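You operate a simulated robot arm through the tools that you are given. There is no shell and no other tool. Be economical: measure what you need, move in short steps, check, and stop when the job is done.

The job below is to be done with a simulated robot arm. You get a single attempt, and the scene is never put back.

Task
Vacuum the spilt mix off the filling bench.
Fine: put the nozzle back and switch the vacuum off. Set down upright: nozzle.
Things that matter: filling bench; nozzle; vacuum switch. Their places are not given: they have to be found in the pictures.

The check looks at the end state, three seconds after you hand in, the way a careful person would. Anything else that was tipped, shoved, dropped, spilled or broken makes it a failure.

Robot
A 6-joint arm with a two-finger gripper, fixed in place. Base frame: the origin is at the foot of the arm, x ahead of it, y to its left, z up; the work surface is at about z = 850. Lengths are in mm, angles in rad, forces in N, time in s.
It reaches about 1298 mm from its shoulder. Its first joint turns from -2.601 to 2.601 rad. Payload 1.57 kg.
The tool frame sits at the grasp point between the pads (the TCP): z along the fingers, y along the line on which they close. The tips reach 21 mm beyond it. The gripper opens to 70 mm. The gripper's body begins 50 mm behind the TCP.
Orientation is that of the tool frame in the base frame, as [roll, pitch, yaw] about the fixed x, y, z axes, in that order (R = Rz(yaw) Ry(pitch) Rx(roll)). With the fingers straight down and closing along the base's y, the tool's x points along the base's -x, its y along +y and its z along -z.

Tools
- The arm moves only by the tool nudge_tool. Its argument "steps" is a list of rows, each a list of 7 numbers: the finger opening in mm, from 0 to 70, then the shift along the tool's x, y, z in units of 50 mm (1.0 is 50 mm), then the turn, a rotation vector about the tool's x, y, z in units of 5 degrees (1.0 is 5 degrees). In form: [[jaw, dx, dy, dz, wx, wy, wz], ...]. A call has 1 to 12 rows; each row shifts and turns the commanded pose from where the row before left it, along the tool's axes as they then stand. A call with a number of a shift or a turn outside -1 to 1 is refused whole. Rows are played at 5 a second. More than 50 mm and 0.15 rad between two rows, or a gripper value outside its range, and nothing of the call is played. A pose out of reach is approached as far as the arm can. The call stops where the force on the tool passes 40 N (or 10 N more than at its start, if that is more) or the arm is blocked; 0.2 s more then pass. Each finger halts on what it meets, pressing with about 24 N; the grip force reading is that of the motor and also rises with nothing between the fingers. The clock runs only during rows and for 0.2 s after the last one: add rows that do not move to give the fingers time. It gives the time, the measured TCP pose, the force on the tool (base axes), the opening and the grip force at its end, in the units of the frame above (readings bear some noise), with the torque about the TCP (base axes, N m) and any sound that the robot's microphone picked up.
- Cameras (640 x 400 px; columns grow to the right, rows downward): "scene" is fixed at [51.8, 649.2, 1488.8]; the picture's right is [0.18, -0.98, 0.00], its down [-0.84, -0.15, -0.51] and it looks along [0.51, 0.09, -0.86] (base axes); focal length 218 px, centre (320, 200). "wrist" rides on the gripper at [79, 4, -81] in the tool frame; the picture's right is [-0.05, 1.00, 0.00], its down [-0.67, -0.04, -0.74] and it looks along [-0.74, -0.04, 0.67] (tool axes); focal length 256 px, centre (320, 200).
- camera(camera): a new picture of that camera. The clock stands still meanwhile.
- raise_lower(by): slides the trunk up (or, below 0, down) by that many mm; the arm rides with it, the base frame stays. It gives what a move gives, with no picture.
- probe_pixels(camera, pixels): for up to 12 pixels [column, row] of the newest picture of that camera ("zoom" is the newest enlarged one), the place [x, y, z] in the base frame of the surface seen there, good to about 3 mm. The clock stands still meanwhile.
- enlarge(camera, box): a new picture of the part [left, top, right, bottom] of that camera's present view, enlarged. The clock stands still meanwhile.
- close_job(): hands the job in; it is judged then, once.

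Go step by step. Measure first, check grasps and placings, and put right what went wrong. The budget is 80 turns and 46 pictures, counting those below and the enlarged ones. Unless the task says otherwise, let go and move clear before handing in, and close with one line.

The tools are called after "Call:" by a JSON object that holds its "op" and its "data". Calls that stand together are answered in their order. nudge_tool: Moves the arm, as the interface text tells. Its arguments: {"type":"object","properties":{"steps":{"type":"array","items":{"type":"array","items":{"type":"number"}}}},"required":["steps"]} The other tools are called the same way: raise_lower (by) slides the trunk up or down; camera (camera) takes a picture; probe_pixels (camera, pixels) gives the place of the surface under pixels of a picture; enlarge (camera, box) takes an enlarged picture of a part of a camera's view; close_job () hands the job in.

At the start:

```text
time: 0.0
eef_pos: [491.0, 588.8, 1185.3]
tcp_rot: [-3.141, 0.0, 3.141]
ft_force: [-0.4, -0.3, 0.8]
ft_torque: [0.01, 0.03, 0.02]
finger_gap: 69.7
gripper_force: 0.0
trunk travel left (down, up): [-866.0, 104.0]
```

scene: 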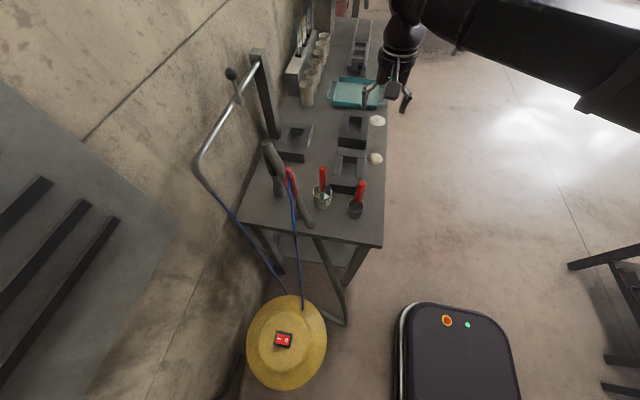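
wrist: 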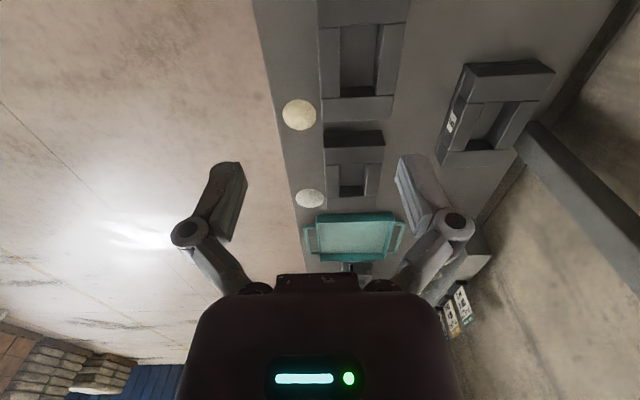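

The scene shows two pale spills near the bench edge at (377,120) and (375,158), a yellow vacuum with a red switch at (284,340), and a nozzle probably near (275,165). I'll enlarge these areas.

Call:
{"op": "enlarge", "data": {"camera": "scene", "box": [220, 100, 400, 240]}}

Call:
{"op": "enlarge", "data": {"camera": "scene", "box": [230, 280, 360, 400]}}

Call:
{"op": "probe_pixels", "data": {"camera": "scene", "pixels": [[377, 120], [375, 158], [284, 340], [278, 339], [289, 341], [267, 146], [283, 182], [312, 222], [290, 175], [350, 220], [300, 150], [264, 352]]}}

```text
2.86 times, centred on (310, 170) of scene
```

zoom: 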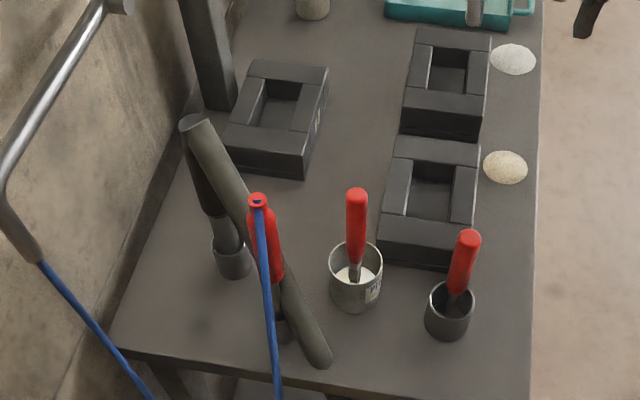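

```text
3.33 times, centred on (295, 340) of scene
```

zoom: 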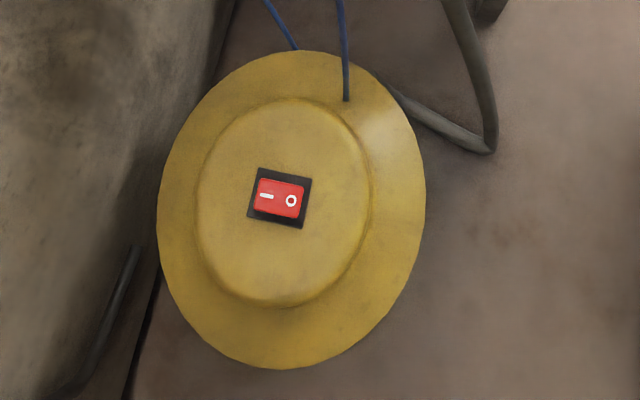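

```text
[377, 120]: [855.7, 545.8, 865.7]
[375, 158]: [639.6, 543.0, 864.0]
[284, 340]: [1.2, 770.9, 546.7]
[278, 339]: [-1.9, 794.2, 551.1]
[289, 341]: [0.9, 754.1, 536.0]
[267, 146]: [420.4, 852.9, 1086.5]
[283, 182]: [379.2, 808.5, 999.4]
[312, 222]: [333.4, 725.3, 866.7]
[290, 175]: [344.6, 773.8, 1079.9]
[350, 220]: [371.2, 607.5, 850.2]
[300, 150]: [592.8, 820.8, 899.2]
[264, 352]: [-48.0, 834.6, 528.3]
```

The zoom shows a hose at (260,250), a dark tube in a cup, a red handle on a blue line at (258,200), and a bent rod. I'll locate these parts before moving.

Call:
{"op": "enlarge", "data": {"camera": "scene", "box": [180, 40, 370, 340]}}

Call:
{"op": "probe_pixels", "data": {"camera": "scene", "pixels": [[232, 74], [256, 64], [225, 115], [197, 160], [215, 200], [292, 172], [298, 190], [296, 240], [301, 290], [334, 280], [286, 168], [322, 165]]}}

```text
1.33 times, centred on (275, 190) of scene
```

zoom: 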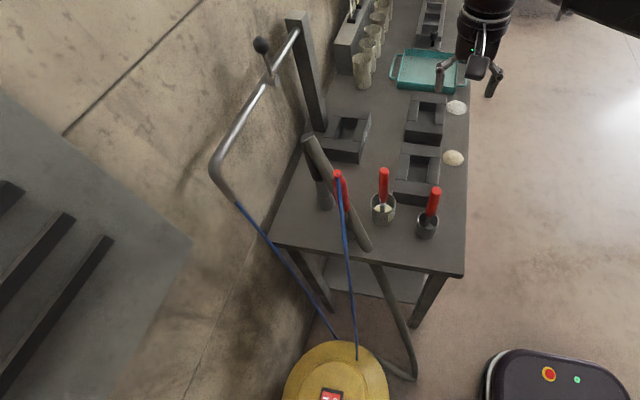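

```text
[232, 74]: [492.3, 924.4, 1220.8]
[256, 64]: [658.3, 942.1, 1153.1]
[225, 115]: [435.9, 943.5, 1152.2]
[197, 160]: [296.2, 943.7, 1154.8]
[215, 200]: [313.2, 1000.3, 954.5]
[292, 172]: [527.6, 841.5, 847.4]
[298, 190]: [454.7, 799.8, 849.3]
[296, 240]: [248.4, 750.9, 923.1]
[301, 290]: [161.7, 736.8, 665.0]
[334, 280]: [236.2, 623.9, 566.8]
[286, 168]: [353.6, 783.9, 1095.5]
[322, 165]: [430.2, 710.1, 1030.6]
```

The red-handled item is at about (350,780,1095) and the rod with the lever is near the wall at y≈943. I'll move the wrist camera back and turn it toward the nozzle area.

Call:
{"op": "nudge_tool", "data": {"steps": [[70, 0.85, 0, -0.2, 0, 0, -1], [70, 0.85, 0, -0.2, 0, 0, -1], [70, 0.85, -0.05, -0.2, 0, 0, -1], [70, 0.85, -0.1, -0.2, 0, 0, -1], [70, 0.85, -0.1, 0, 0, 0, -1], [70, 0.6, -0.1, 0, 0, 0, -1], [70, 0, 0, 0, 0, 0, 0]]}}

Call:
{"op": "camera", "data": {"camera": "wrist"}}

```text
time: 1.6
eef_pos: [261.8, 524.6, 1184.8]
tcp_rot: [3.141, -0.001, -2.616]
ft_force: [0.4, -1.0, 0.0]
ft_torque: [0.0, 0.0, -0.04]
finger_gap: 69.9
gripper_force: 0.1
out of reach, approached as far as the arm can: row 1, 2, 3, 4
trunk travel left (down, up): [-866.0, 104.0]
```

```text
40 pictures are left
```

wrist: 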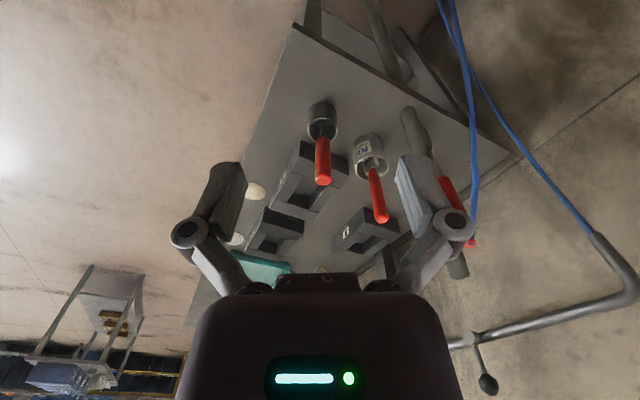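

The nozzle parts appear at (440,190), half hidden by the right finger. I'll turn a further 30° or so and look again.

Call:
{"op": "nudge_tool", "data": {"steps": [[70, 0, 0, 0, 0, 0, -1], [70, 0, 0, 0, 0, 0, -1], [70, 0, 0, 0, 0, 0, -1], [70, 0, 0, 0, 0, 0, -1], [70, 0, 0, 0, 0, 0, -1], [70, 0, 0, 0, 0, 0, -1], [70, 0, 0, 0, 0, 0, 0]]}}

Call:
{"op": "camera", "data": {"camera": "wrist"}}

```text
time: 3.2
eef_pos: [263.3, 523.2, 1184.0]
tcp_rot: [-3.14, 0.0, -2.093]
ft_force: [-0.3, -0.4, -0.1]
ft_torque: [-0.02, -0.02, 0.0]
finger_gap: 70.1
gripper_force: 0.1
trunk travel left (down, up): [-866.0, 104.0]
```

```text
39 pictures are left
```

wrist: 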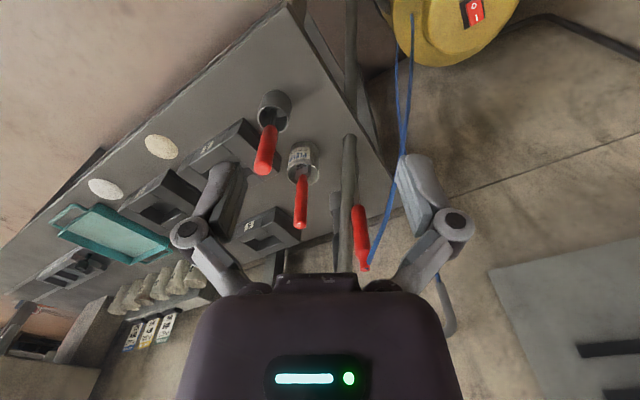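

Call:
{"op": "enlarge", "data": {"camera": "wrist", "box": [240, 70, 440, 290]}}

Call:
{"op": "probe_pixels", "data": {"camera": "wrist", "pixels": [[349, 145], [346, 190], [346, 240], [358, 215], [363, 262], [334, 200], [338, 225], [340, 262], [474, 4], [476, 18], [350, 60], [366, 240]]}}

```text
1.82 times, centred on (340, 180) of wrist
```

zoom: 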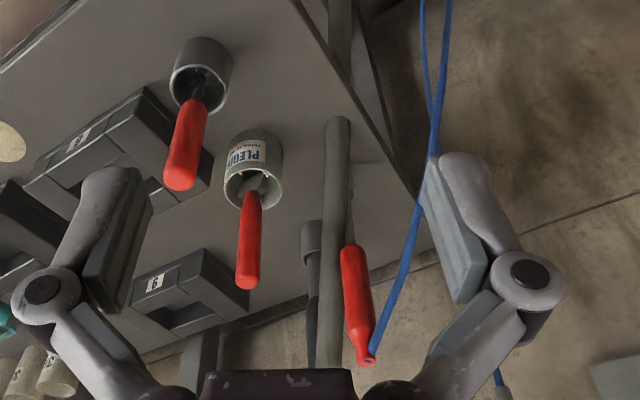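

```text
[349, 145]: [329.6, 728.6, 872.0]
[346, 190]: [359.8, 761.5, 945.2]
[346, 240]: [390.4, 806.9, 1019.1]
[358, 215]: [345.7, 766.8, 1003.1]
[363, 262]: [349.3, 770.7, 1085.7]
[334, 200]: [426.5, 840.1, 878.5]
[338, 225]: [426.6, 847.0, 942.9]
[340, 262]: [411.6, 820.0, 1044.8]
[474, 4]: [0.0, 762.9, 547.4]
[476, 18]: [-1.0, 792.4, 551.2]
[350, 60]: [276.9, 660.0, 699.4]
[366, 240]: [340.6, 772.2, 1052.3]
```

The dark tube standing in a socket at about (426,843) with the hose joined at its top looks like the vacuum nozzle. The red-handled tool seems to be an air lance on an air line. I'll look closer.

Call:
{"op": "enlarge", "data": {"camera": "scene", "box": [250, 130, 330, 240]}}

Call:
{"op": "enlarge", "data": {"camera": "wrist", "box": [310, 130, 400, 290]}}

```text
3.64 times, centred on (290, 185) of scene
```

zoom: 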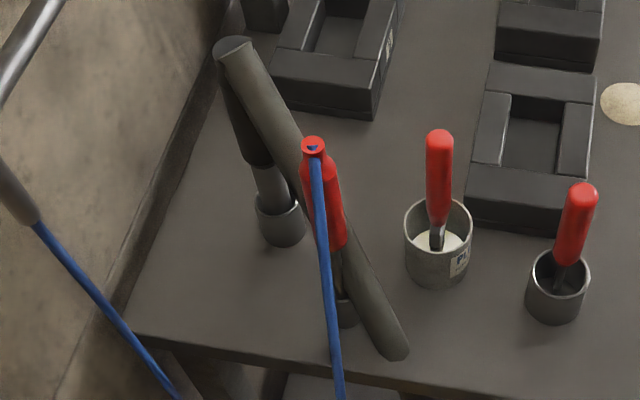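

```text
2.50 times, centred on (355, 210) of wrist
```

zoom: 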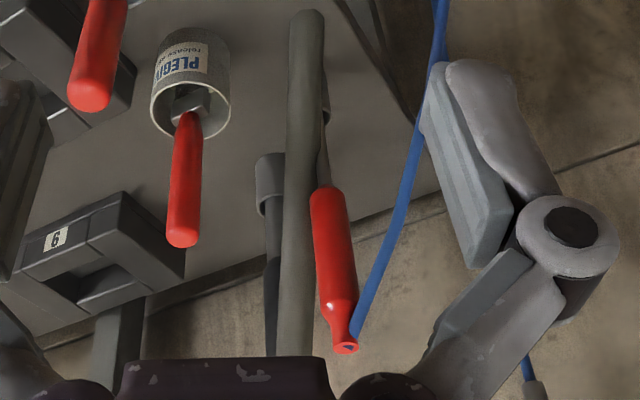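

The nozzle is the dark tube in the socket; its hose leaves from the top. First comes the switch on the drum at about (0,780,548), so I'll turn to yaw −90° and move over toward it for a closer look.

Call:
{"op": "nudge_tool", "data": {"steps": [[0, 0, 0, 0, 0, 0, -1], [0, 0, 0, 0, 0, 0, -1], [0, 0, 0, 0, 0, 0, -1], [0, 0, 0, 0, 0, 0, -1], [0, 0, 0, 0, 0, 0, -1], [0, 0, 0, 0, 0, 0, -1], [0, -0.3, 0.88, 0, 0, 0, 0], [0, -0.3, 0.88, 0, 0, 0, 0], [0, -0.3, 0.88, 0, 0, 0, 0], [0, -0.3, 0.88, 0, 0, 0, 0], [0, -0.3, 0.88, 0, 0, 0, 0], [0, -0.3, 0.88, 0, 0, 0, 0]]}}

Call:
{"op": "camera", "data": {"camera": "wrist"}}

Call:
{"op": "camera", "data": {"camera": "scene"}}

```text
time: 5.8
eef_pos: [-4.5, 612.7, 1185.3]
tcp_rot: [-3.141, 0.0, -1.571]
ft_force: [-0.7, -0.4, -0.6]
ft_torque: [0.01, -0.03, 0.0]
finger_gap: 0.1
gripper_force: 24.0
trunk travel left (down, up): [-866.0, 104.0]
```

```text
35 pictures are left
```

wrist: 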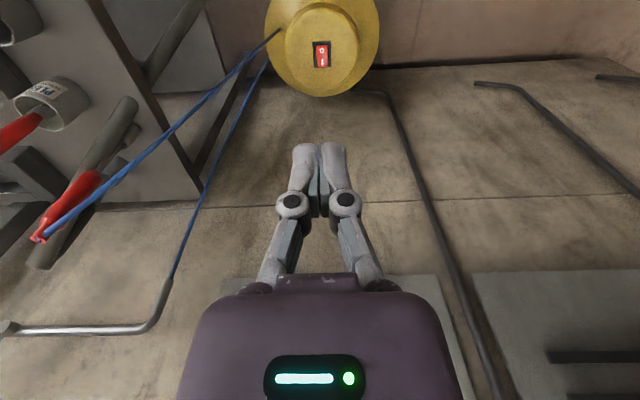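

```text
34 pictures are left
```

scene: 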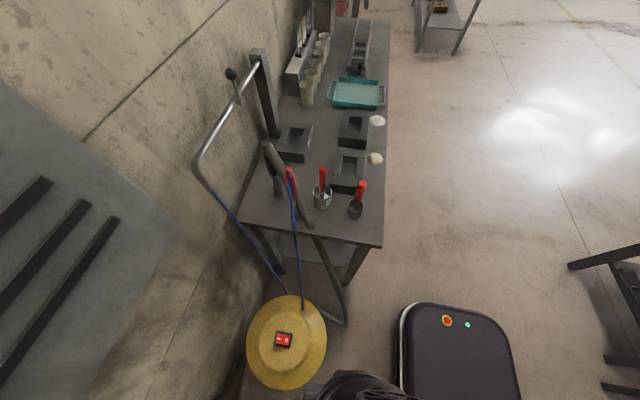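

The switch shows at wrist (321,54). I'll lower the trunk 350 mm with the hand short of the drum, then look again.

Call:
{"op": "raise_lower", "data": {"by": -350}}

Call:
{"op": "camera", "data": {"camera": "wrist"}}

Call:
{"op": "enlarge", "data": {"camera": "wrist", "box": [260, 0, 380, 110]}}

```text
time: 9.2
eef_pos: [-2.9, 612.1, 834.7]
tcp_rot: [-3.141, 0.0, -1.572]
ft_force: [-0.8, -0.3, 0.3]
ft_torque: [0.02, 0.01, 0.02]
finger_gap: 0.0
gripper_force: 24.2
trunk travel left (down, up): [-516.0, 454.0]
```

```text
33 pictures are left
```

wrist: 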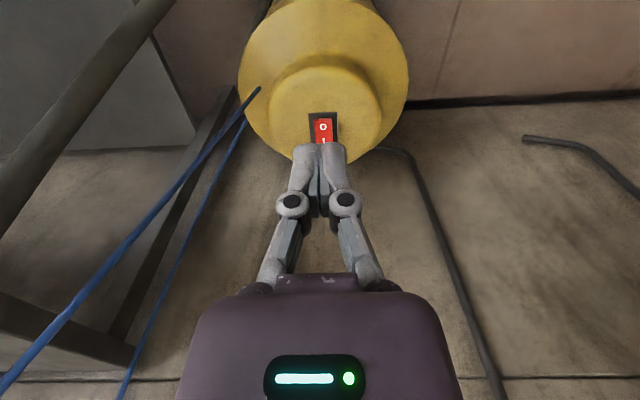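

```text
3.64 times, centred on (320, 55) of wrist
```

zoom: 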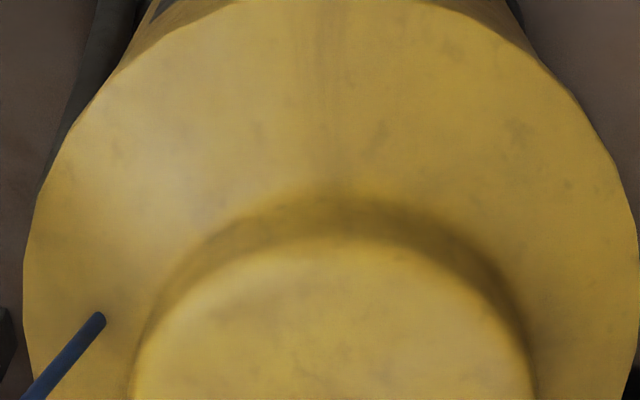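

Call:
{"op": "enlarge", "data": {"camera": "wrist", "box": [295, 100, 355, 150]}}

Call:
{"op": "probe_pixels", "data": {"camera": "wrist", "pixels": [[323, 120], [323, 127], [324, 138], [324, 142], [316, 130], [332, 130], [311, 115], [336, 115], [345, 130], [300, 120], [322, 108]]}}

```text
8.00 times, centred on (325, 125) of wrist
```

zoom: 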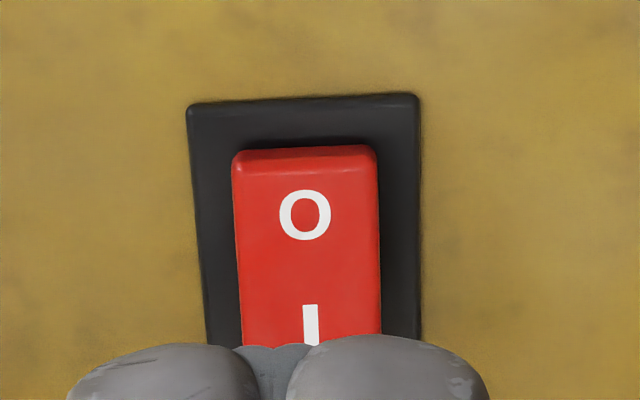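

```text
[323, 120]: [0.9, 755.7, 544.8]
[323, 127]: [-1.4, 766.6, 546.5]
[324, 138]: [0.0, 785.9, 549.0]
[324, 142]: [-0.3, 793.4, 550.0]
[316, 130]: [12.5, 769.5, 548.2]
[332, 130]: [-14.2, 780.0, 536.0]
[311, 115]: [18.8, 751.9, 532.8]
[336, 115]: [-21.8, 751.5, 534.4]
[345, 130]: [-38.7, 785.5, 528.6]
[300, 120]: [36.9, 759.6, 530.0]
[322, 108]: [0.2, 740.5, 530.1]
```

The rocker's O side (z 545) is lower than its I side (z 550), so the vacuum is off. I'll go over the I side at (0,793) and lower in steps.

Call:
{"op": "nudge_tool", "data": {"steps": [[0, -0.9, -0.06, 0, 0, 0, 0], [0, -0.9, 0, 0, 0, 0, 0], [0, -0.9, 0, 0, 0, 0, 0], [0, -0.9, 0, 0, 0, 0, 0], [0, 0, 0, 0, 0, 0, 0]]}}

Call:
{"op": "raise_lower", "data": {"by": -240}}

Call:
{"op": "camera", "data": {"camera": "wrist"}}

```text
time: 10.4
eef_pos: [-1.0, 791.3, 835.2]
tcp_rot: [-3.142, 0.002, -1.571]
ft_force: [0.1, -0.9, 0.0]
ft_torque: [0.01, 0.0, -0.01]
finger_gap: 0.0
gripper_force: 23.6
trunk travel left (down, up): [-516.0, 454.0]
```

```text
time: 12.9
eef_pos: [-0.8, 791.9, 594.8]
tcp_rot: [-3.142, 0.0, -1.572]
ft_force: [-1.3, -0.8, -0.7]
ft_torque: [0.0, 0.03, 0.04]
finger_gap: 0.3
gripper_force: 24.0
trunk travel left (down, up): [-276.0, 694.0]
```

```text
30 pictures are left
```

wrist: 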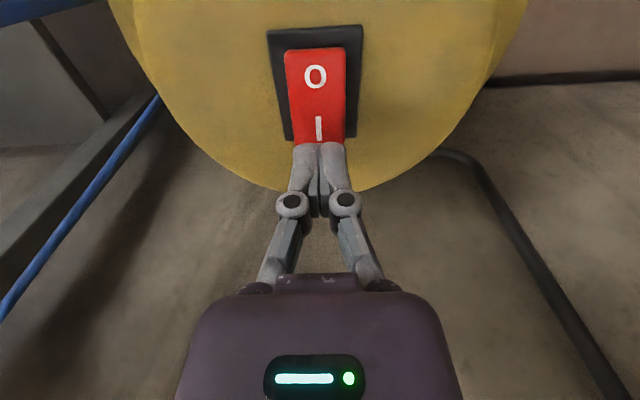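

The tip is about 24 mm above the I end. I'll check where the I mark and rocker end sit before pressing.

Call:
{"op": "probe_pixels", "data": {"camera": "wrist", "pixels": [[319, 52], [315, 76], [319, 105], [319, 118], [319, 137], [296, 141], [290, 138], [352, 138]]}}

```text
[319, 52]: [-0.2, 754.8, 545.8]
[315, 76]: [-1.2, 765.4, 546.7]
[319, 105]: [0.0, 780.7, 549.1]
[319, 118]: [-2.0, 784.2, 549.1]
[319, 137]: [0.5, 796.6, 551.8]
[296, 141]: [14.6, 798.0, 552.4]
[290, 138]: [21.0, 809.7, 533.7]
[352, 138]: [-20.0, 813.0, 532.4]
```

The rocker runs from y 753 to about 803, so y 792 is well on the I half. I'll press down in small steps.

Call:
{"op": "nudge_tool", "data": {"steps": [[0, 0, 0, 0.2, 0, 0, 0], [0, 0, 0, 0.16, 0, 0, 0], [0, 0, 0, 0.06, 0, 0, 0], [0, 0, 0, 0.06, 0, 0, 0], [0, 0, 0, 0.06, 0, 0, 0], [0, 0, 0, 0.06, 0, 0, 0]]}}

```text
time: 14.3
eef_pos: [-0.9, 791.1, 594.2]
tcp_rot: [3.141, 0.0, -1.569]
ft_force: [-0.2, -0.2, 0.5]
ft_torque: [0.0, 0.0, 0.03]
finger_gap: 0.0
gripper_force: 23.5
out of reach, approached as far as the arm can: row 1, 2, 3, 5
trunk travel left (down, up): [-276.0, 694.0]
```

The arm didn't descend (out of reach there), so I'll use the trunk in small amounts instead.

Call:
{"op": "raise_lower", "data": {"by": -18}}

```text
time: 15.0
eef_pos: [-1.1, 791.0, 576.8]
tcp_rot: [-3.141, -0.001, -1.57]
ft_force: [0.4, 0.4, 0.2]
ft_torque: [-0.01, 0.03, -0.02]
finger_gap: 0.2
gripper_force: 24.0
trunk travel left (down, up): [-258.0, 712.0]
```

Call:
{"op": "raise_lower", "data": {"by": -6}}

```text
time: 15.5
eef_pos: [-2.2, 789.5, 571.7]
tcp_rot: [-3.14, -0.001, -1.571]
ft_force: [-0.2, -0.2, 0.6]
ft_torque: [-0.01, -0.01, 0.01]
finger_gap: 5.8
gripper_force: 29.0
trunk travel left (down, up): [-252.0, 718.0]
```

Something touched: the opening shows 5.8 mm. I'll lower 3 mm more.

Call:
{"op": "raise_lower", "data": {"by": -3}}

Call:
{"op": "enlarge", "data": {"camera": "wrist", "box": [240, 20, 400, 220]}}

```text
time: 16.0
eef_pos: [-0.7, 793.4, 567.7]
tcp_rot: [-3.141, 0.002, -1.57]
ft_force: [0.2, 7.0, 9.3]
ft_torque: [0.06, 0.01, -0.03]
finger_gap: 5.8
gripper_force: 28.2
trunk travel left (down, up): [-249.0, 721.0]
```

```text
2.00 times, centred on (320, 120) of wrist
```

zoom: 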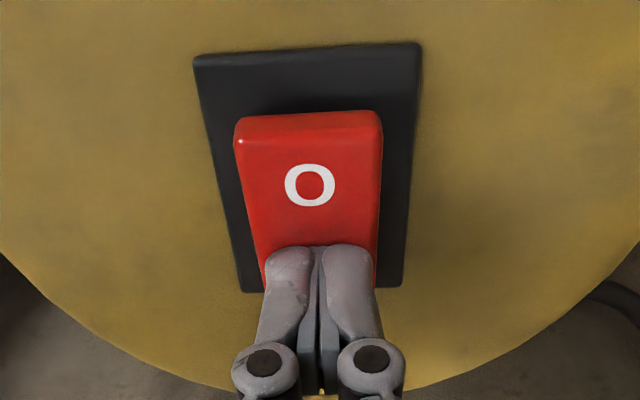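

The O end now looks raised and the force is 9 N, so the rocker may have flipped. I'll probe its slope.

Call:
{"op": "probe_pixels", "data": {"camera": "zoom", "pixels": [[308, 135], [308, 185], [308, 230], [260, 270], [308, 112]]}}

Call:
{"op": "raise_lower", "data": {"by": 20}}

```text
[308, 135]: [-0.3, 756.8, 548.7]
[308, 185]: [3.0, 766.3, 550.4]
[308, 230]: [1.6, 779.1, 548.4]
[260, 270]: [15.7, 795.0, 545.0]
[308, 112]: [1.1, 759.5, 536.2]
```

```text
time: 16.7
eef_pos: [0.5, 791.5, 588.4]
tcp_rot: [3.142, 0.0, -1.574]
ft_force: [-0.2, -0.7, -0.8]
ft_torque: [-0.01, -0.01, -0.02]
finger_gap: 0.2
gripper_force: 28.6
trunk travel left (down, up): [-269.0, 701.0]
```

The slope reversed under load; I'll check whether it stays after release.

Call:
{"op": "camera", "data": {"camera": "wrist"}}

Call:
{"op": "probe_pixels", "data": {"camera": "wrist", "pixels": [[318, 56], [318, 70], [318, 90], [318, 110], [318, 125], [318, 134]]}}

```text
28 pictures are left
```

wrist: 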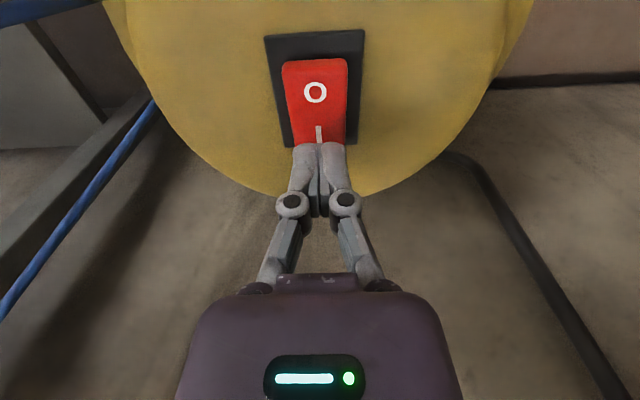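

```text
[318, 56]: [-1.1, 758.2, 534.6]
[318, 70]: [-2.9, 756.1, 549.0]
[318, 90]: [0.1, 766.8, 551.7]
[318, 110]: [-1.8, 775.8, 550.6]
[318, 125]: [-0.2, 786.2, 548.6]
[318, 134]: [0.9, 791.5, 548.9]
```

The slope has stayed reversed (O end 551, I end 548), so the vacuum is on. I'll raise the trunk clear and move above the nozzle.

Call:
{"op": "raise_lower", "data": {"by": 660}}

Call:
{"op": "nudge_tool", "data": {"steps": [[0, 0.1, -0.85, 0, 0, 0, 0], [0, 0.1, -0.85, 0, 0, 0, 0], [0, 0.1, -0.85, 0, 0, 0, 0], [0, 0.1, -0.85, 0, 0, 0, 0], [0, 0.1, -0.85, 0, 0, 0, 0], [0, 0.1, -0.85, 0, 0, 0, 0], [70, 0.1, -0.85, 0, 0, 0, 0], [70, 0, -0.85, 0, 0, 0, 0], [70, 0, -0.85, 0, 0, 0, 0], [70, 0, -0.85, 0, 0, 0, 0], [70, 0, 0, 0, 0, 0, 0]]}}

Call:
{"op": "camera", "data": {"camera": "wrist"}}

```text
refused: 660 is not a number from -400 to 400
```

```text
time: 19.3
eef_pos: [389.2, 765.5, 597.3]
tcp_rot: [-3.13, -0.014, -1.527]
ft_force: [1.0, -0.7, -0.2]
ft_torque: [0.0, 0.05, -0.01]
finger_gap: 70.0
gripper_force: 0.0
trunk travel left (down, up): [-269.0, 701.0]
stopped in row 11: the arm was blocked; the commanded pose is now the measured one
```

```text
27 pictures are left
```

wrist: 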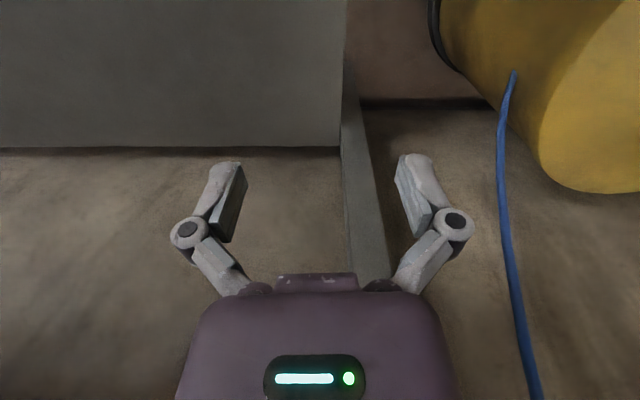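

The trunk lift was refused (limit 400), and because I batched the calls, the sideways move ran at z≈597, under the bench, until the arm was blocked. That was my mistake. I'll look at the state before moving anything.

Call:
{"op": "camera", "data": {"camera": "scene"}}

```text
26 pictures are left
```

scene: 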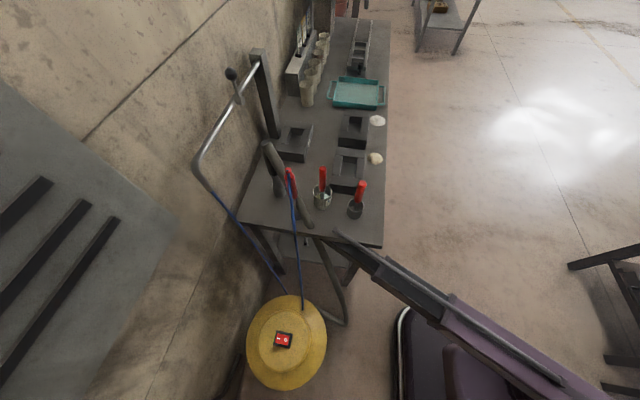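

Nothing on the bench looks moved; the forearm simply rests against the bench end. I'll retrace the same path back out.

Call:
{"op": "nudge_tool", "data": {"steps": [[70, 0, 0.4, 0, 0, 0, 0], [70, 0, 0.85, 0, 0, 0, 0], [0, 0, 0.85, 0, 0, 0, 0], [0, -0.1, 0.85, 0, 0, 0, 0], [0, -0.1, 0.85, 0, 0, 0, 0], [0, -0.1, 0.85, 0, 0, 0, 0], [0, -0.1, 0.85, 0, 0, 0, 0], [0, 0, 0.85, 0, 0, 0, 0], [0, 0, 0.85, 0, 0, 0, 0], [0, 0, 0.6, 0, 0, 0, 0], [0, 0, 0, 0, 0, 0, 0]]}}

```text
time: 21.7
eef_pos: [40.0, 770.2, 588.4]
tcp_rot: [3.132, 0.0, -1.568]
ft_force: [0.2, 0.1, 0.4]
ft_torque: [-0.02, 0.01, 0.05]
finger_gap: 0.2
gripper_force: 23.8
out of reach, approached as far as the arm can: row 8
trunk travel left (down, up): [-269.0, 701.0]
```

The hand is clear again at (40,770,588). I'll raise the trunk 400 mm.

Call:
{"op": "raise_lower", "data": {"by": 400}}

```text
time: 25.5
eef_pos: [40.6, 769.9, 988.1]
tcp_rot: [3.131, 0.001, -1.57]
ft_force: [0.3, 0.2, -0.6]
ft_torque: [0.0, 0.0, 0.0]
finger_gap: 0.0
gripper_force: 24.0
trunk travel left (down, up): [-669.0, 301.0]
```

Call:
{"op": "raise_lower", "data": {"by": 270}}

Call:
{"op": "camera", "data": {"camera": "scene"}}

Call:
{"op": "enlarge", "data": {"camera": "scene", "box": [220, 100, 400, 240]}}

```text
time: 28.3
eef_pos: [39.9, 770.5, 1258.6]
tcp_rot: [3.13, -0.002, -1.569]
ft_force: [0.2, 0.5, -0.9]
ft_torque: [0.02, -0.04, -0.05]
finger_gap: 0.3
gripper_force: 24.3
trunk travel left (down, up): [-939.0, 31.0]
```

```text
25 pictures are left
```

scene: 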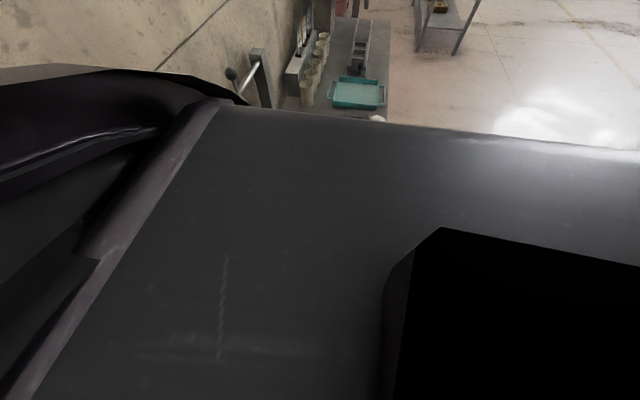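

```text
2.86 times, centred on (310, 170) of scene
```

zoom: 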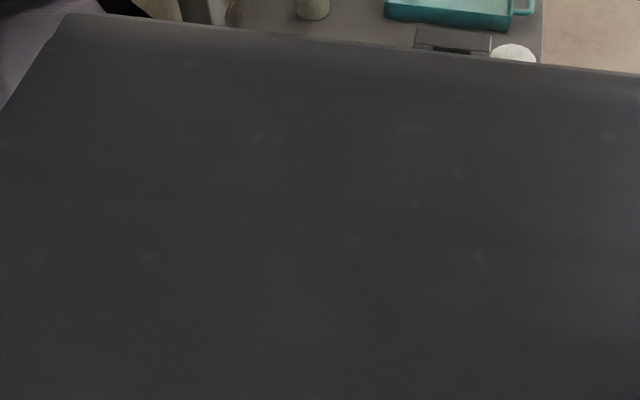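

The arm blocks the scene view but is clear of everything. I'll move forward at z≈1258 toward the nozzle and open the fingers.

Call:
{"op": "nudge_tool", "data": {"steps": [[0, 0, -0.8, 0, 0, 0, 0.6], [0, 0, -0.8, 0, 0, 0, 0.6], [0, 0.1, -0.8, 0, 0, 0, 0.6], [0, 0.1, -0.8, 0, 0, 0, 0.6], [0, 0.1, -0.8, 0, 0, 0, 0.6], [70, 0.1, -0.8, 0, 0, 0, 0.6], [70, 0, -0.8, 0, 0, 0, 0.1], [70, 0, -0.8, 0, 0, 0, 0], [70, 0, -0.8, 0, 0, 0, 0], [70, 0, 0, 0, 0, 0, 0]]}}

Call:
{"op": "camera", "data": {"camera": "wrist"}}

Call:
{"op": "camera", "data": {"camera": "scene"}}

```text
time: 30.5
eef_pos: [388.3, 682.7, 1258.7]
tcp_rot: [3.133, -0.005, -1.891]
ft_force: [-0.2, 0.6, -0.1]
ft_torque: [0.03, 0.0, 0.02]
finger_gap: 69.8
gripper_force: 0.1
out of reach, approached as far as the arm can: row 5
trunk travel left (down, up): [-939.0, 31.0]
```

```text
23 pictures are left
```

wrist: 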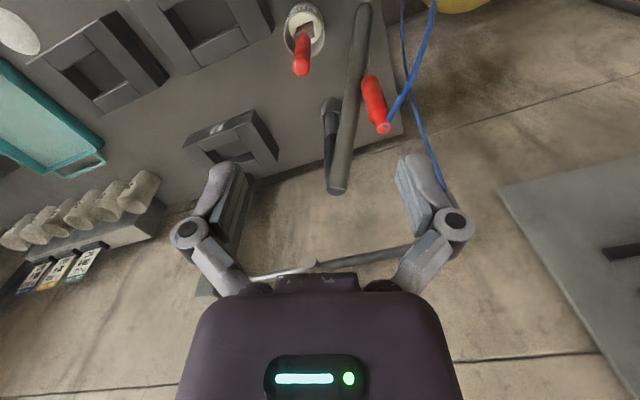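

```text
22 pictures are left
```

scene: 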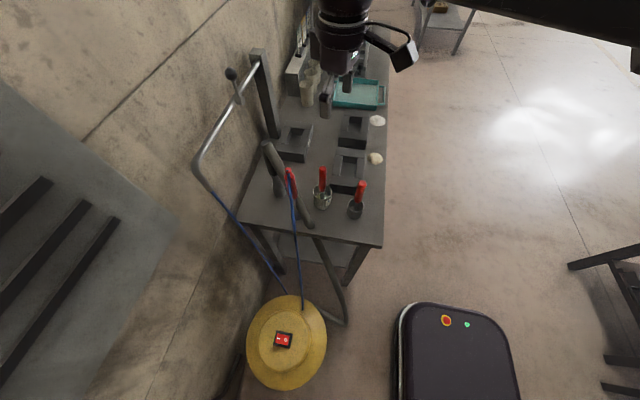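

The bench is undisturbed, and the nozzle with its hose shows at wrist (335,150). I'll measure it from here.

Call:
{"op": "enlarge", "data": {"camera": "wrist", "box": [290, 80, 410, 210]}}

Call:
{"op": "probe_pixels", "data": {"camera": "wrist", "pixels": [[337, 186], [332, 182], [344, 182], [346, 150], [329, 182], [330, 160], [331, 135], [331, 105], [324, 105], [358, 20], [383, 127], [332, 192]]}}

```text
3.08 times, centred on (350, 145) of wrist
```

zoom: 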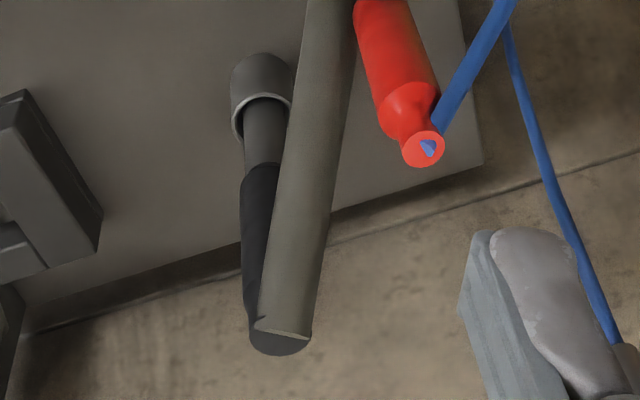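

```text
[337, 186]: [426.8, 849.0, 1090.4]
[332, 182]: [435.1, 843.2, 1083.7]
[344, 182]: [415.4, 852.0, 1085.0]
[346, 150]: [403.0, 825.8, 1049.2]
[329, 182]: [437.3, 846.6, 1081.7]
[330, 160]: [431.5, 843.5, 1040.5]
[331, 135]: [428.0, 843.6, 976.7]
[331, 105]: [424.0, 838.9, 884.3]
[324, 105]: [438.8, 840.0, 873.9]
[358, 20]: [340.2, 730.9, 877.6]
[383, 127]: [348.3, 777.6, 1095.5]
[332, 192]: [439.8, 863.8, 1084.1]
```

The nozzle axis is about (427,854) with its top at z 1085; the lance top is at (348,778,1095). I'll align the yaw and move directly above the nozzle, staying high.

Call:
{"op": "nudge_tool", "data": {"steps": [[70, 0, 0, 0, 0, 0, 0.65], [70, 0, 0, 0, 0, 0, 0.6], [70, -0.853, 0.177, 0, 0, 0, 0], [70, -0.853, 0.177, 0, 0, 0, 0], [70, -0.853, 0.177, 0, 0, 0, 0], [70, -0.853, 0.177, 0, 0, 0, 0], [70, 0, 0, 0, 0, 0, 0]]}}

Call:
{"op": "camera", "data": {"camera": "wrist"}}

Call:
{"op": "camera", "data": {"camera": "scene"}}

```text
time: 32.1
eef_pos: [428.2, 852.0, 1257.8]
tcp_rot: [3.131, -0.006, -2.0]
ft_force: [0.8, 0.0, -0.4]
ft_torque: [0.0, 0.01, 0.03]
finger_gap: 70.2
gripper_force: 0.1
trunk travel left (down, up): [-939.0, 31.0]
```

```text
20 pictures are left
```

wrist: 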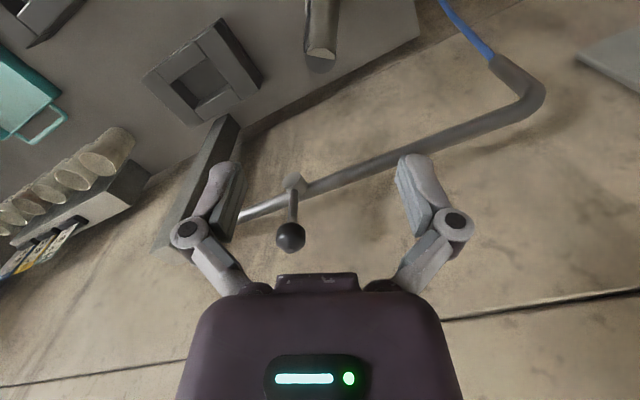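

```text
19 pictures are left
```

scene: 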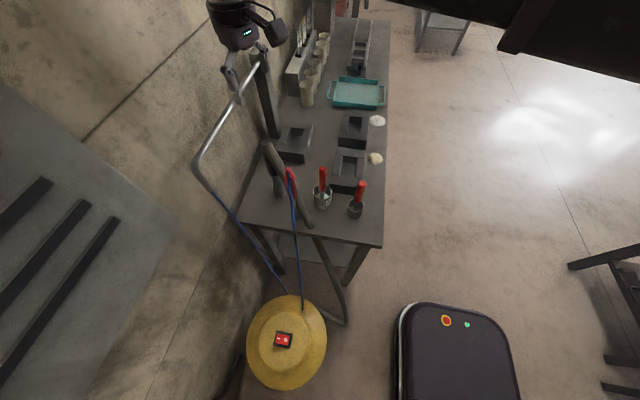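

The lever knob shows at wrist (290,236); I'll check its clearance from the descent line, and the nozzle top at (320,62).

Call:
{"op": "probe_pixels", "data": {"camera": "wrist", "pixels": [[290, 236], [302, 232], [278, 236], [294, 205], [320, 62], [320, 50], [307, 50], [334, 50]]}}

Call:
{"op": "probe_pixels", "data": {"camera": "scene", "pixels": [[232, 74], [235, 20], [240, 40], [215, 20], [258, 25], [280, 30], [262, 5]]}}

```text
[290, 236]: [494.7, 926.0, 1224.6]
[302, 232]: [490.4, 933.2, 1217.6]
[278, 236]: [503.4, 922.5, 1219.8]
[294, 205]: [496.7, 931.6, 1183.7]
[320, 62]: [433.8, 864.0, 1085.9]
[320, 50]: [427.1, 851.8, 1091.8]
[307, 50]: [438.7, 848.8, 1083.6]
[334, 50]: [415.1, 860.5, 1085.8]
```

```text
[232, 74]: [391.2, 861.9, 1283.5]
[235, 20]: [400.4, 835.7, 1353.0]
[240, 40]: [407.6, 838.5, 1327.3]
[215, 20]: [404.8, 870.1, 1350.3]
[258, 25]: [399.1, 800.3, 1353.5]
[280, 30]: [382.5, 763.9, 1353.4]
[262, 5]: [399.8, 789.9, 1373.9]
```

The knob is about 100 mm from the descent axis and the fingers are centred on the nozzle (427,854). I'll lower in two stages.

Call:
{"op": "raise_lower", "data": {"by": -150}}

Call:
{"op": "camera", "data": {"camera": "wrist"}}

```text
time: 33.8
eef_pos: [428.3, 852.1, 1107.5]
tcp_rot: [3.132, -0.006, -2.0]
ft_force: [-0.2, 0.2, -0.1]
ft_torque: [0.01, -0.02, -0.01]
finger_gap: 70.0
gripper_force: 0.1
trunk travel left (down, up): [-789.0, 181.0]
```

```text
18 pictures are left
```

wrist: 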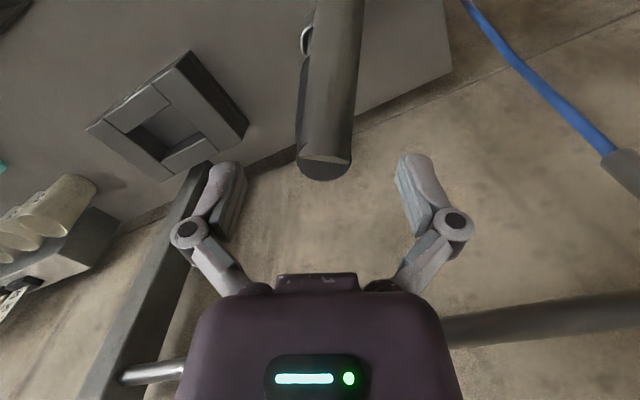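

The nozzle top sits centred between the fingers at (325,165). I'll lower 53 mm.

Call:
{"op": "raise_lower", "data": {"by": -53}}

Call:
{"op": "camera", "data": {"camera": "wrist"}}

```text
time: 34.8
eef_pos: [428.1, 852.0, 1054.5]
tcp_rot: [3.131, -0.006, -2.0]
ft_force: [0.8, 0.2, -0.4]
ft_torque: [0.02, -0.02, 0.03]
finger_gap: 70.1
gripper_force: 0.0
trunk travel left (down, up): [-736.0, 234.0]
```

```text
17 pictures are left
```

wrist: 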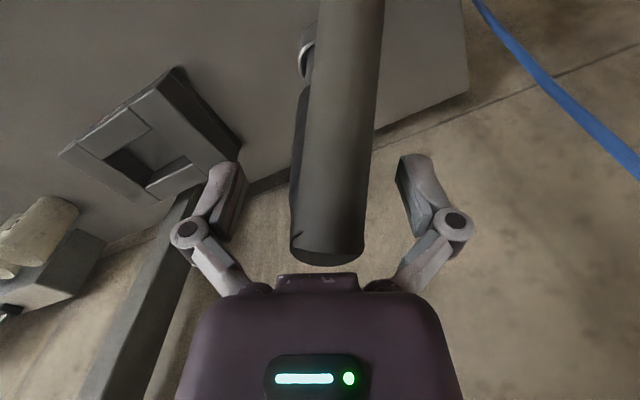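

No contact, and the nozzle stands between the fingers. I'll close on it.

Call:
{"op": "nudge_tool", "data": {"steps": [[55, 0, 0, 0, 0, 0, 0], [40, 0, 0, 0, 0, 0, 0], [25, 0, 0, 0, 0, 0, 0], [15, 0, 0, 0, 0, 0, 0], [15, 0, 0, 0, 0, 0, 0], [15, 0, 0, 0, 0, 0, 0]]}}

```text
time: 36.2
eef_pos: [430.3, 851.9, 1055.6]
tcp_rot: [3.13, -0.004, -2.001]
ft_force: [0.4, -0.3, 0.5]
ft_torque: [0.07, -0.05, -0.02]
finger_gap: 30.3
gripper_force: 24.1
trunk travel left (down, up): [-736.0, 234.0]
```

The grip closed at 30 mm on the nozzle. I'll lift it 60 mm first and check.

Call:
{"op": "raise_lower", "data": {"by": 60}}

Call:
{"op": "enlarge", "data": {"camera": "scene", "box": [200, 60, 400, 240]}}

```text
time: 37.2
eef_pos: [429.0, 853.3, 1114.8]
tcp_rot: [3.132, -0.005, -1.999]
ft_force: [0.5, 0.8, -2.8]
ft_torque: [-0.01, 0.02, -0.01]
finger_gap: 30.3
gripper_force: 24.3
trunk travel left (down, up): [-796.0, 174.0]
```

```text
2.22 times, centred on (300, 150) of scene
```

zoom: 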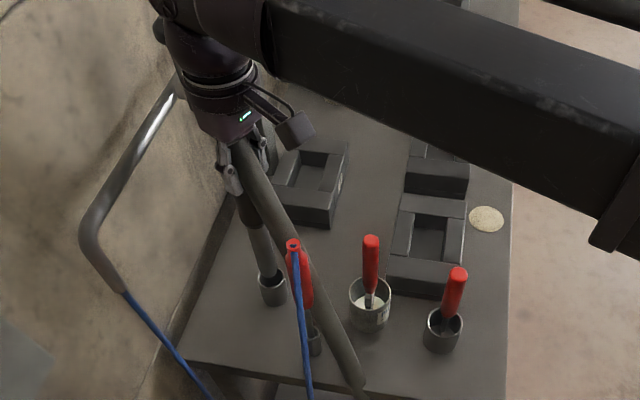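

The nozzle is rising out of the socket with about 3 N of weight, and the hose follows it. I'll raise 165 mm more to clear everything.

Call:
{"op": "raise_lower", "data": {"by": 165}}

Call:
{"op": "enlarge", "data": {"camera": "scene", "box": [200, 0, 400, 240]}}

```text
time: 39.1
eef_pos: [429.0, 853.3, 1278.6]
tcp_rot: [3.131, -0.004, -2.001]
ft_force: [0.4, -0.5, -0.4]
ft_torque: [-0.01, 0.01, -0.01]
finger_gap: 30.2
gripper_force: 24.7
trunk travel left (down, up): [-961.0, 9.0]
```

```text
1.67 times, centred on (300, 120) of scene
```

zoom: 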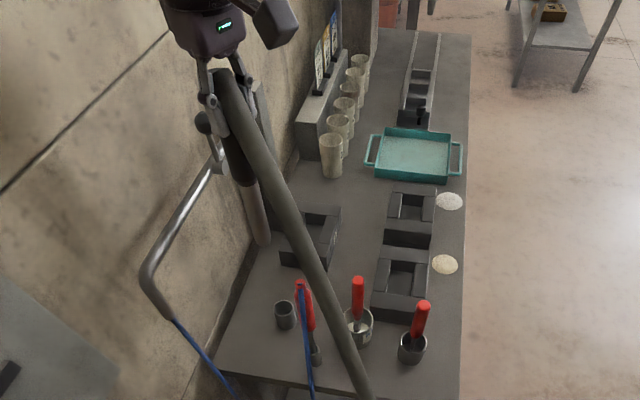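

The nozzle is held and fully clear of its socket (zoom (285,315)). I'll measure its tip, the spills and the empty socket.

Call:
{"op": "probe_pixels", "data": {"camera": "zoom", "pixels": [[262, 240], [256, 235], [266, 222], [449, 200], [440, 200], [459, 200], [449, 193], [444, 264], [434, 264], [454, 264], [444, 256], [285, 303]]}}

```text
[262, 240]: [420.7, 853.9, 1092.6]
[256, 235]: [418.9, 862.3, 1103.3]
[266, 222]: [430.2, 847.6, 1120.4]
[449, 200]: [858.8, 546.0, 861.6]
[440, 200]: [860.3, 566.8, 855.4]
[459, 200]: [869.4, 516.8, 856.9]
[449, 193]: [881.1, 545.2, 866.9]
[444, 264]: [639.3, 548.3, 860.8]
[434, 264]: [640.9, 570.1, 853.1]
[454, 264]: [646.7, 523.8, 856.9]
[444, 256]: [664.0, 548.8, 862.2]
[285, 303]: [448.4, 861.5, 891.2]
```

The tip is about 190 mm below the TCP, and the spills are centred at (640,546) and (860,545). I'll carry the nozzle high to above the nearer spill.

Call:
{"op": "nudge_tool", "data": {"steps": [[15, 0.478, -0.799, 0, 0, 0, 0], [15, 0.478, -0.799, 0, 0, 0, 0], [15, 0.478, -0.799, 0, 0, 0, 0], [15, 0.478, -0.799, 0, 0, 0, 0], [15, 0.478, -0.799, 0, 0, 0, 0], [15, 0.478, -0.799, 0, 0, 0, 0], [15, 0.478, -0.799, 0, 0, 0, 0], [15, 0.478, -0.799, 0, 0, 0, 0], [15, 0, 0, 0, 0, 0, 0]]}}

Call:
{"op": "camera", "data": {"camera": "scene"}}

```text
time: 41.1
eef_pos: [641.7, 545.5, 1279.6]
tcp_rot: [3.132, -0.004, -1.999]
ft_force: [0.1, -0.5, -1.2]
ft_torque: [-0.01, 0.0, 0.02]
finger_gap: 30.3
gripper_force: 24.0
trunk travel left (down, up): [-961.0, 9.0]
```

```text
14 pictures are left
```

scene: 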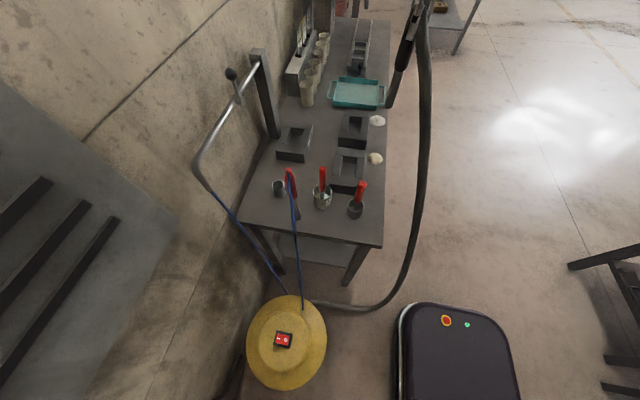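

The hose now swings free in front of the bench and touches nothing. I'll lower over the spill.

Call:
{"op": "raise_lower", "data": {"by": -205}}

Call:
{"op": "enlarge", "data": {"camera": "scene", "box": [320, 80, 440, 200]}}

```text
time: 43.3
eef_pos: [642.3, 547.8, 1074.7]
tcp_rot: [3.132, -0.006, -1.999]
ft_force: [0.5, 0.1, -2.0]
ft_torque: [-0.02, 0.02, 0.01]
finger_gap: 30.2
gripper_force: 24.0
trunk travel left (down, up): [-756.0, 214.0]
```

```text
3.33 times, centred on (380, 140) of scene
```

zoom: 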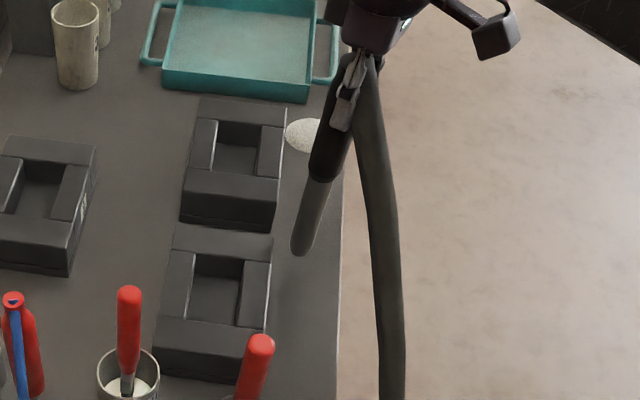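

The near spill has already gone under the nozzle tip at zoom (300,250). I'll lower a little and make a short sweep to catch residue.

Call:
{"op": "raise_lower", "data": {"by": -14}}

Call:
{"op": "nudge_tool", "data": {"steps": [[15, 0.25, 0, 0, 0, 0, 0], [15, -0.25, 0.25, 0, 0, 0, 0], [15, 0, -0.5, 0, 0, 0, 0], [15, 0, 0.25, 0, 0, 0, 0], [15, 0, 0, 0, 0, 0, 0]]}}

Call:
{"op": "raise_lower", "data": {"by": 60}}

```text
time: 43.9
eef_pos: [642.5, 550.1, 1060.2]
tcp_rot: [3.13, -0.004, -2.001]
ft_force: [0.8, -0.7, -1.2]
ft_torque: [0.01, 0.0, 0.03]
finger_gap: 30.3
gripper_force: 23.8
trunk travel left (down, up): [-742.0, 228.0]
```

```text
time: 45.1
eef_pos: [642.1, 550.4, 1059.9]
tcp_rot: [3.131, -0.005, -2.001]
ft_force: [-0.2, -0.1, -1.5]
ft_torque: [0.01, 0.0, 0.03]
finger_gap: 30.2
gripper_force: 24.1
trunk travel left (down, up): [-742.0, 228.0]
```

```text
time: 46.1
eef_pos: [640.7, 550.1, 1119.1]
tcp_rot: [3.132, -0.006, -2.0]
ft_force: [0.2, -0.5, -0.7]
ft_torque: [0.0, -0.03, 0.01]
finger_gap: 30.2
gripper_force: 24.2
trunk travel left (down, up): [-802.0, 168.0]
```

The tip is clear at z≈929. I'll move 220 mm along x to the second spill.

Call:
{"op": "nudge_tool", "data": {"steps": [[15, -0.352, -0.807, 0, 0, 0, 0], [15, -0.352, -0.807, 0, 0, 0, 0], [15, -0.352, -0.807, 0, 0, 0, 0], [15, -0.352, -0.807, 0, 0, 0, 0], [15, -0.352, -0.807, 0, 0, 0, 0], [15, 0, 0, 0, 0, 0, 0]]}}

```text
time: 47.5
eef_pos: [861.2, 546.1, 1120.6]
tcp_rot: [3.131, -0.005, -2.001]
ft_force: [-0.1, 0.0, -0.7]
ft_torque: [0.02, -0.02, -0.01]
finger_gap: 30.4
gripper_force: 24.4
trunk travel left (down, up): [-802.0, 168.0]
```

I'm above the second spill at (861,546). I'll lower 60 mm, as at the first one.

Call:
{"op": "raise_lower", "data": {"by": -60}}

Call:
{"op": "nudge_tool", "data": {"steps": [[15, 0.25, 0, 0, 0, 0, 0], [15, -0.25, 0.25, 0, 0, 0, 0], [15, 0, -0.5, 0, 0, 0, 0], [15, 0, 0.25, 0, 0, 0, 0], [15, 0, 0, 0, 0, 0, 0]]}}

Call:
{"op": "raise_lower", "data": {"by": 225}}

Call:
{"op": "enlarge", "data": {"camera": "scene", "box": [220, 0, 440, 240]}}

```text
time: 48.5
eef_pos: [862.4, 545.3, 1060.6]
tcp_rot: [3.132, -0.004, -2.001]
ft_force: [0.4, 0.8, -0.9]
ft_torque: [-0.05, 0.0, 0.03]
finger_gap: 30.7
gripper_force: 24.1
trunk travel left (down, up): [-742.0, 228.0]
```

```text
time: 49.7
eef_pos: [863.2, 546.8, 1060.7]
tcp_rot: [3.132, -0.005, -1.999]
ft_force: [-0.2, 0.9, -0.9]
ft_torque: [0.03, 0.0, -0.03]
finger_gap: 30.4
gripper_force: 24.2
trunk travel left (down, up): [-742.0, 228.0]
```

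```text
time: 52.1
eef_pos: [863.1, 545.6, 1286.9]
tcp_rot: [3.13, -0.006, -2.001]
ft_force: [0.3, -0.4, -0.5]
ft_torque: [0.02, 0.0, 0.0]
finger_gap: 30.6
gripper_force: 23.5
trunk travel left (down, up): [-967.0, 3.0]
```

```text
1.67 times, centred on (330, 120) of scene
```

zoom: 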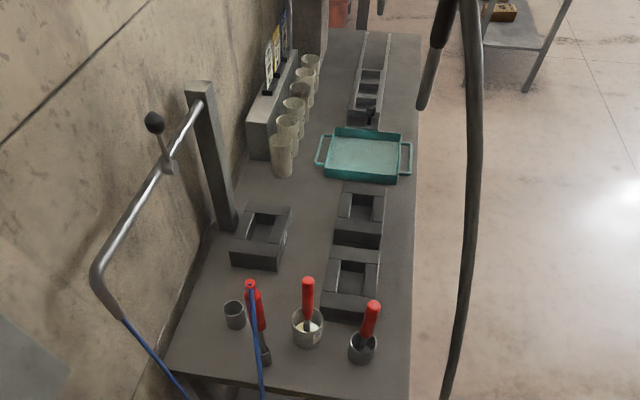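

Both spills are gone from the bench front. I'll carry the nozzle high back over its socket, aiming for (429,852.5).

Call:
{"op": "nudge_tool", "data": {"steps": [[15, -0.1633, 0.87, 0, 0, 0, 0], [15, -0.1633, 0.87, 0, 0, 0, 0], [15, -0.1633, 0.87, 0, 0, 0, 0], [15, -0.1633, 0.87, 0, 0, 0, 0], [15, -0.1633, 0.87, 0, 0, 0, 0], [15, -0.1633, 0.87, 0, 0, 0, 0], [15, -0.1633, 0.87, 0, 0, 0, 0], [15, -0.1633, 0.87, 0, 0, 0, 0], [15, -0.1633, 0.87, 0, 0, 0, 0], [15, -0.1633, 0.87, 0, 0, 0, 0], [15, -0.1633, 0.87, 0, 0, 0, 0], [15, -0.1633, 0.87, 0, 0, 0, 0]]}}

Call:
{"op": "nudge_tool", "data": {"steps": [[15, 0, 0, 0, 0, 0, 0], [15, 0, 0, 0, 0, 0, 0]]}}

Call:
{"op": "enlarge", "data": {"camera": "scene", "box": [200, 0, 400, 240]}}

```text
time: 54.7
eef_pos: [429.4, 855.6, 1285.6]
tcp_rot: [3.133, -0.005, -2.002]
ft_force: [-0.2, 0.2, -0.3]
ft_torque: [-0.03, 0.0, 0.0]
finger_gap: 30.3
gripper_force: 23.7
out of reach, approached as far as the arm can: row 7
trunk travel left (down, up): [-967.0, 3.0]
```

```text
time: 55.3
eef_pos: [431.0, 854.8, 1287.0]
tcp_rot: [3.131, -0.003, -1.999]
ft_force: [0.0, -0.2, -1.4]
ft_torque: [0.01, 0.04, 0.01]
finger_gap: 30.5
gripper_force: 24.1
trunk travel left (down, up): [-967.0, 3.0]
```

```text
1.67 times, centred on (300, 120) of scene
```

zoom: 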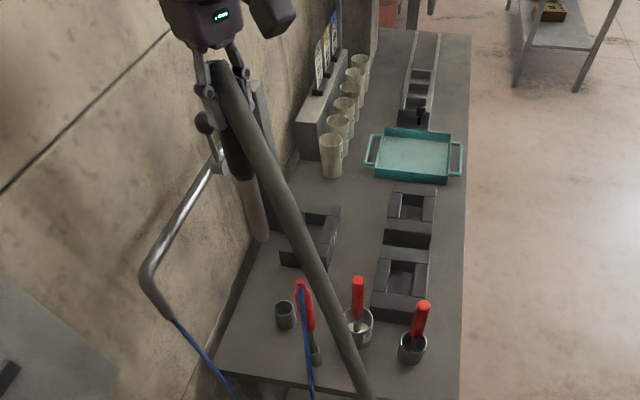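

The position is about 2 mm off in y. I'll correct it and lower to just above the socket.

Call:
{"op": "nudge_tool", "data": {"steps": [[15, 0.045, 0.01, 0, 0, 0, 0], [15, 0, 0, 0, 0, 0, 0], [15, 0, 0, 0, 0, 0, 0]]}}

Call:
{"op": "raise_lower", "data": {"by": -175}}

Call:
{"op": "enlarge", "data": {"camera": "scene", "box": [240, 110, 340, 220]}}

```text
time: 56.1
eef_pos: [428.7, 851.4, 1285.7]
tcp_rot: [3.131, -0.005, -2.001]
ft_force: [0.8, 0.2, -1.5]
ft_torque: [-0.03, -0.03, 0.01]
finger_gap: 30.2
gripper_force: 24.8
trunk travel left (down, up): [-967.0, 3.0]
```

```text
time: 58.0
eef_pos: [429.0, 851.4, 1111.2]
tcp_rot: [3.132, -0.006, -1.999]
ft_force: [-0.3, 0.6, -1.1]
ft_torque: [-0.02, -0.01, -0.01]
finger_gap: 30.3
gripper_force: 23.9
trunk travel left (down, up): [-792.0, 178.0]
```

```text
3.64 times, centred on (290, 165) of scene
```

zoom: 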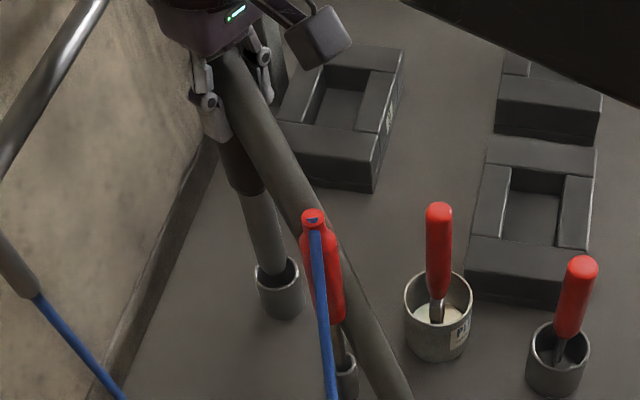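

The tip is lined up with the socket mouth at (275,270). I'll lower 45 mm and watch the force.

Call:
{"op": "raise_lower", "data": {"by": -45}}

```text
time: 58.9
eef_pos: [428.0, 851.6, 1065.3]
tcp_rot: [3.131, -0.005, -1.999]
ft_force: [0.4, 0.8, -0.7]
ft_torque: [0.0, -0.06, -0.02]
finger_gap: 30.5
gripper_force: 23.8
trunk travel left (down, up): [-747.0, 223.0]
```

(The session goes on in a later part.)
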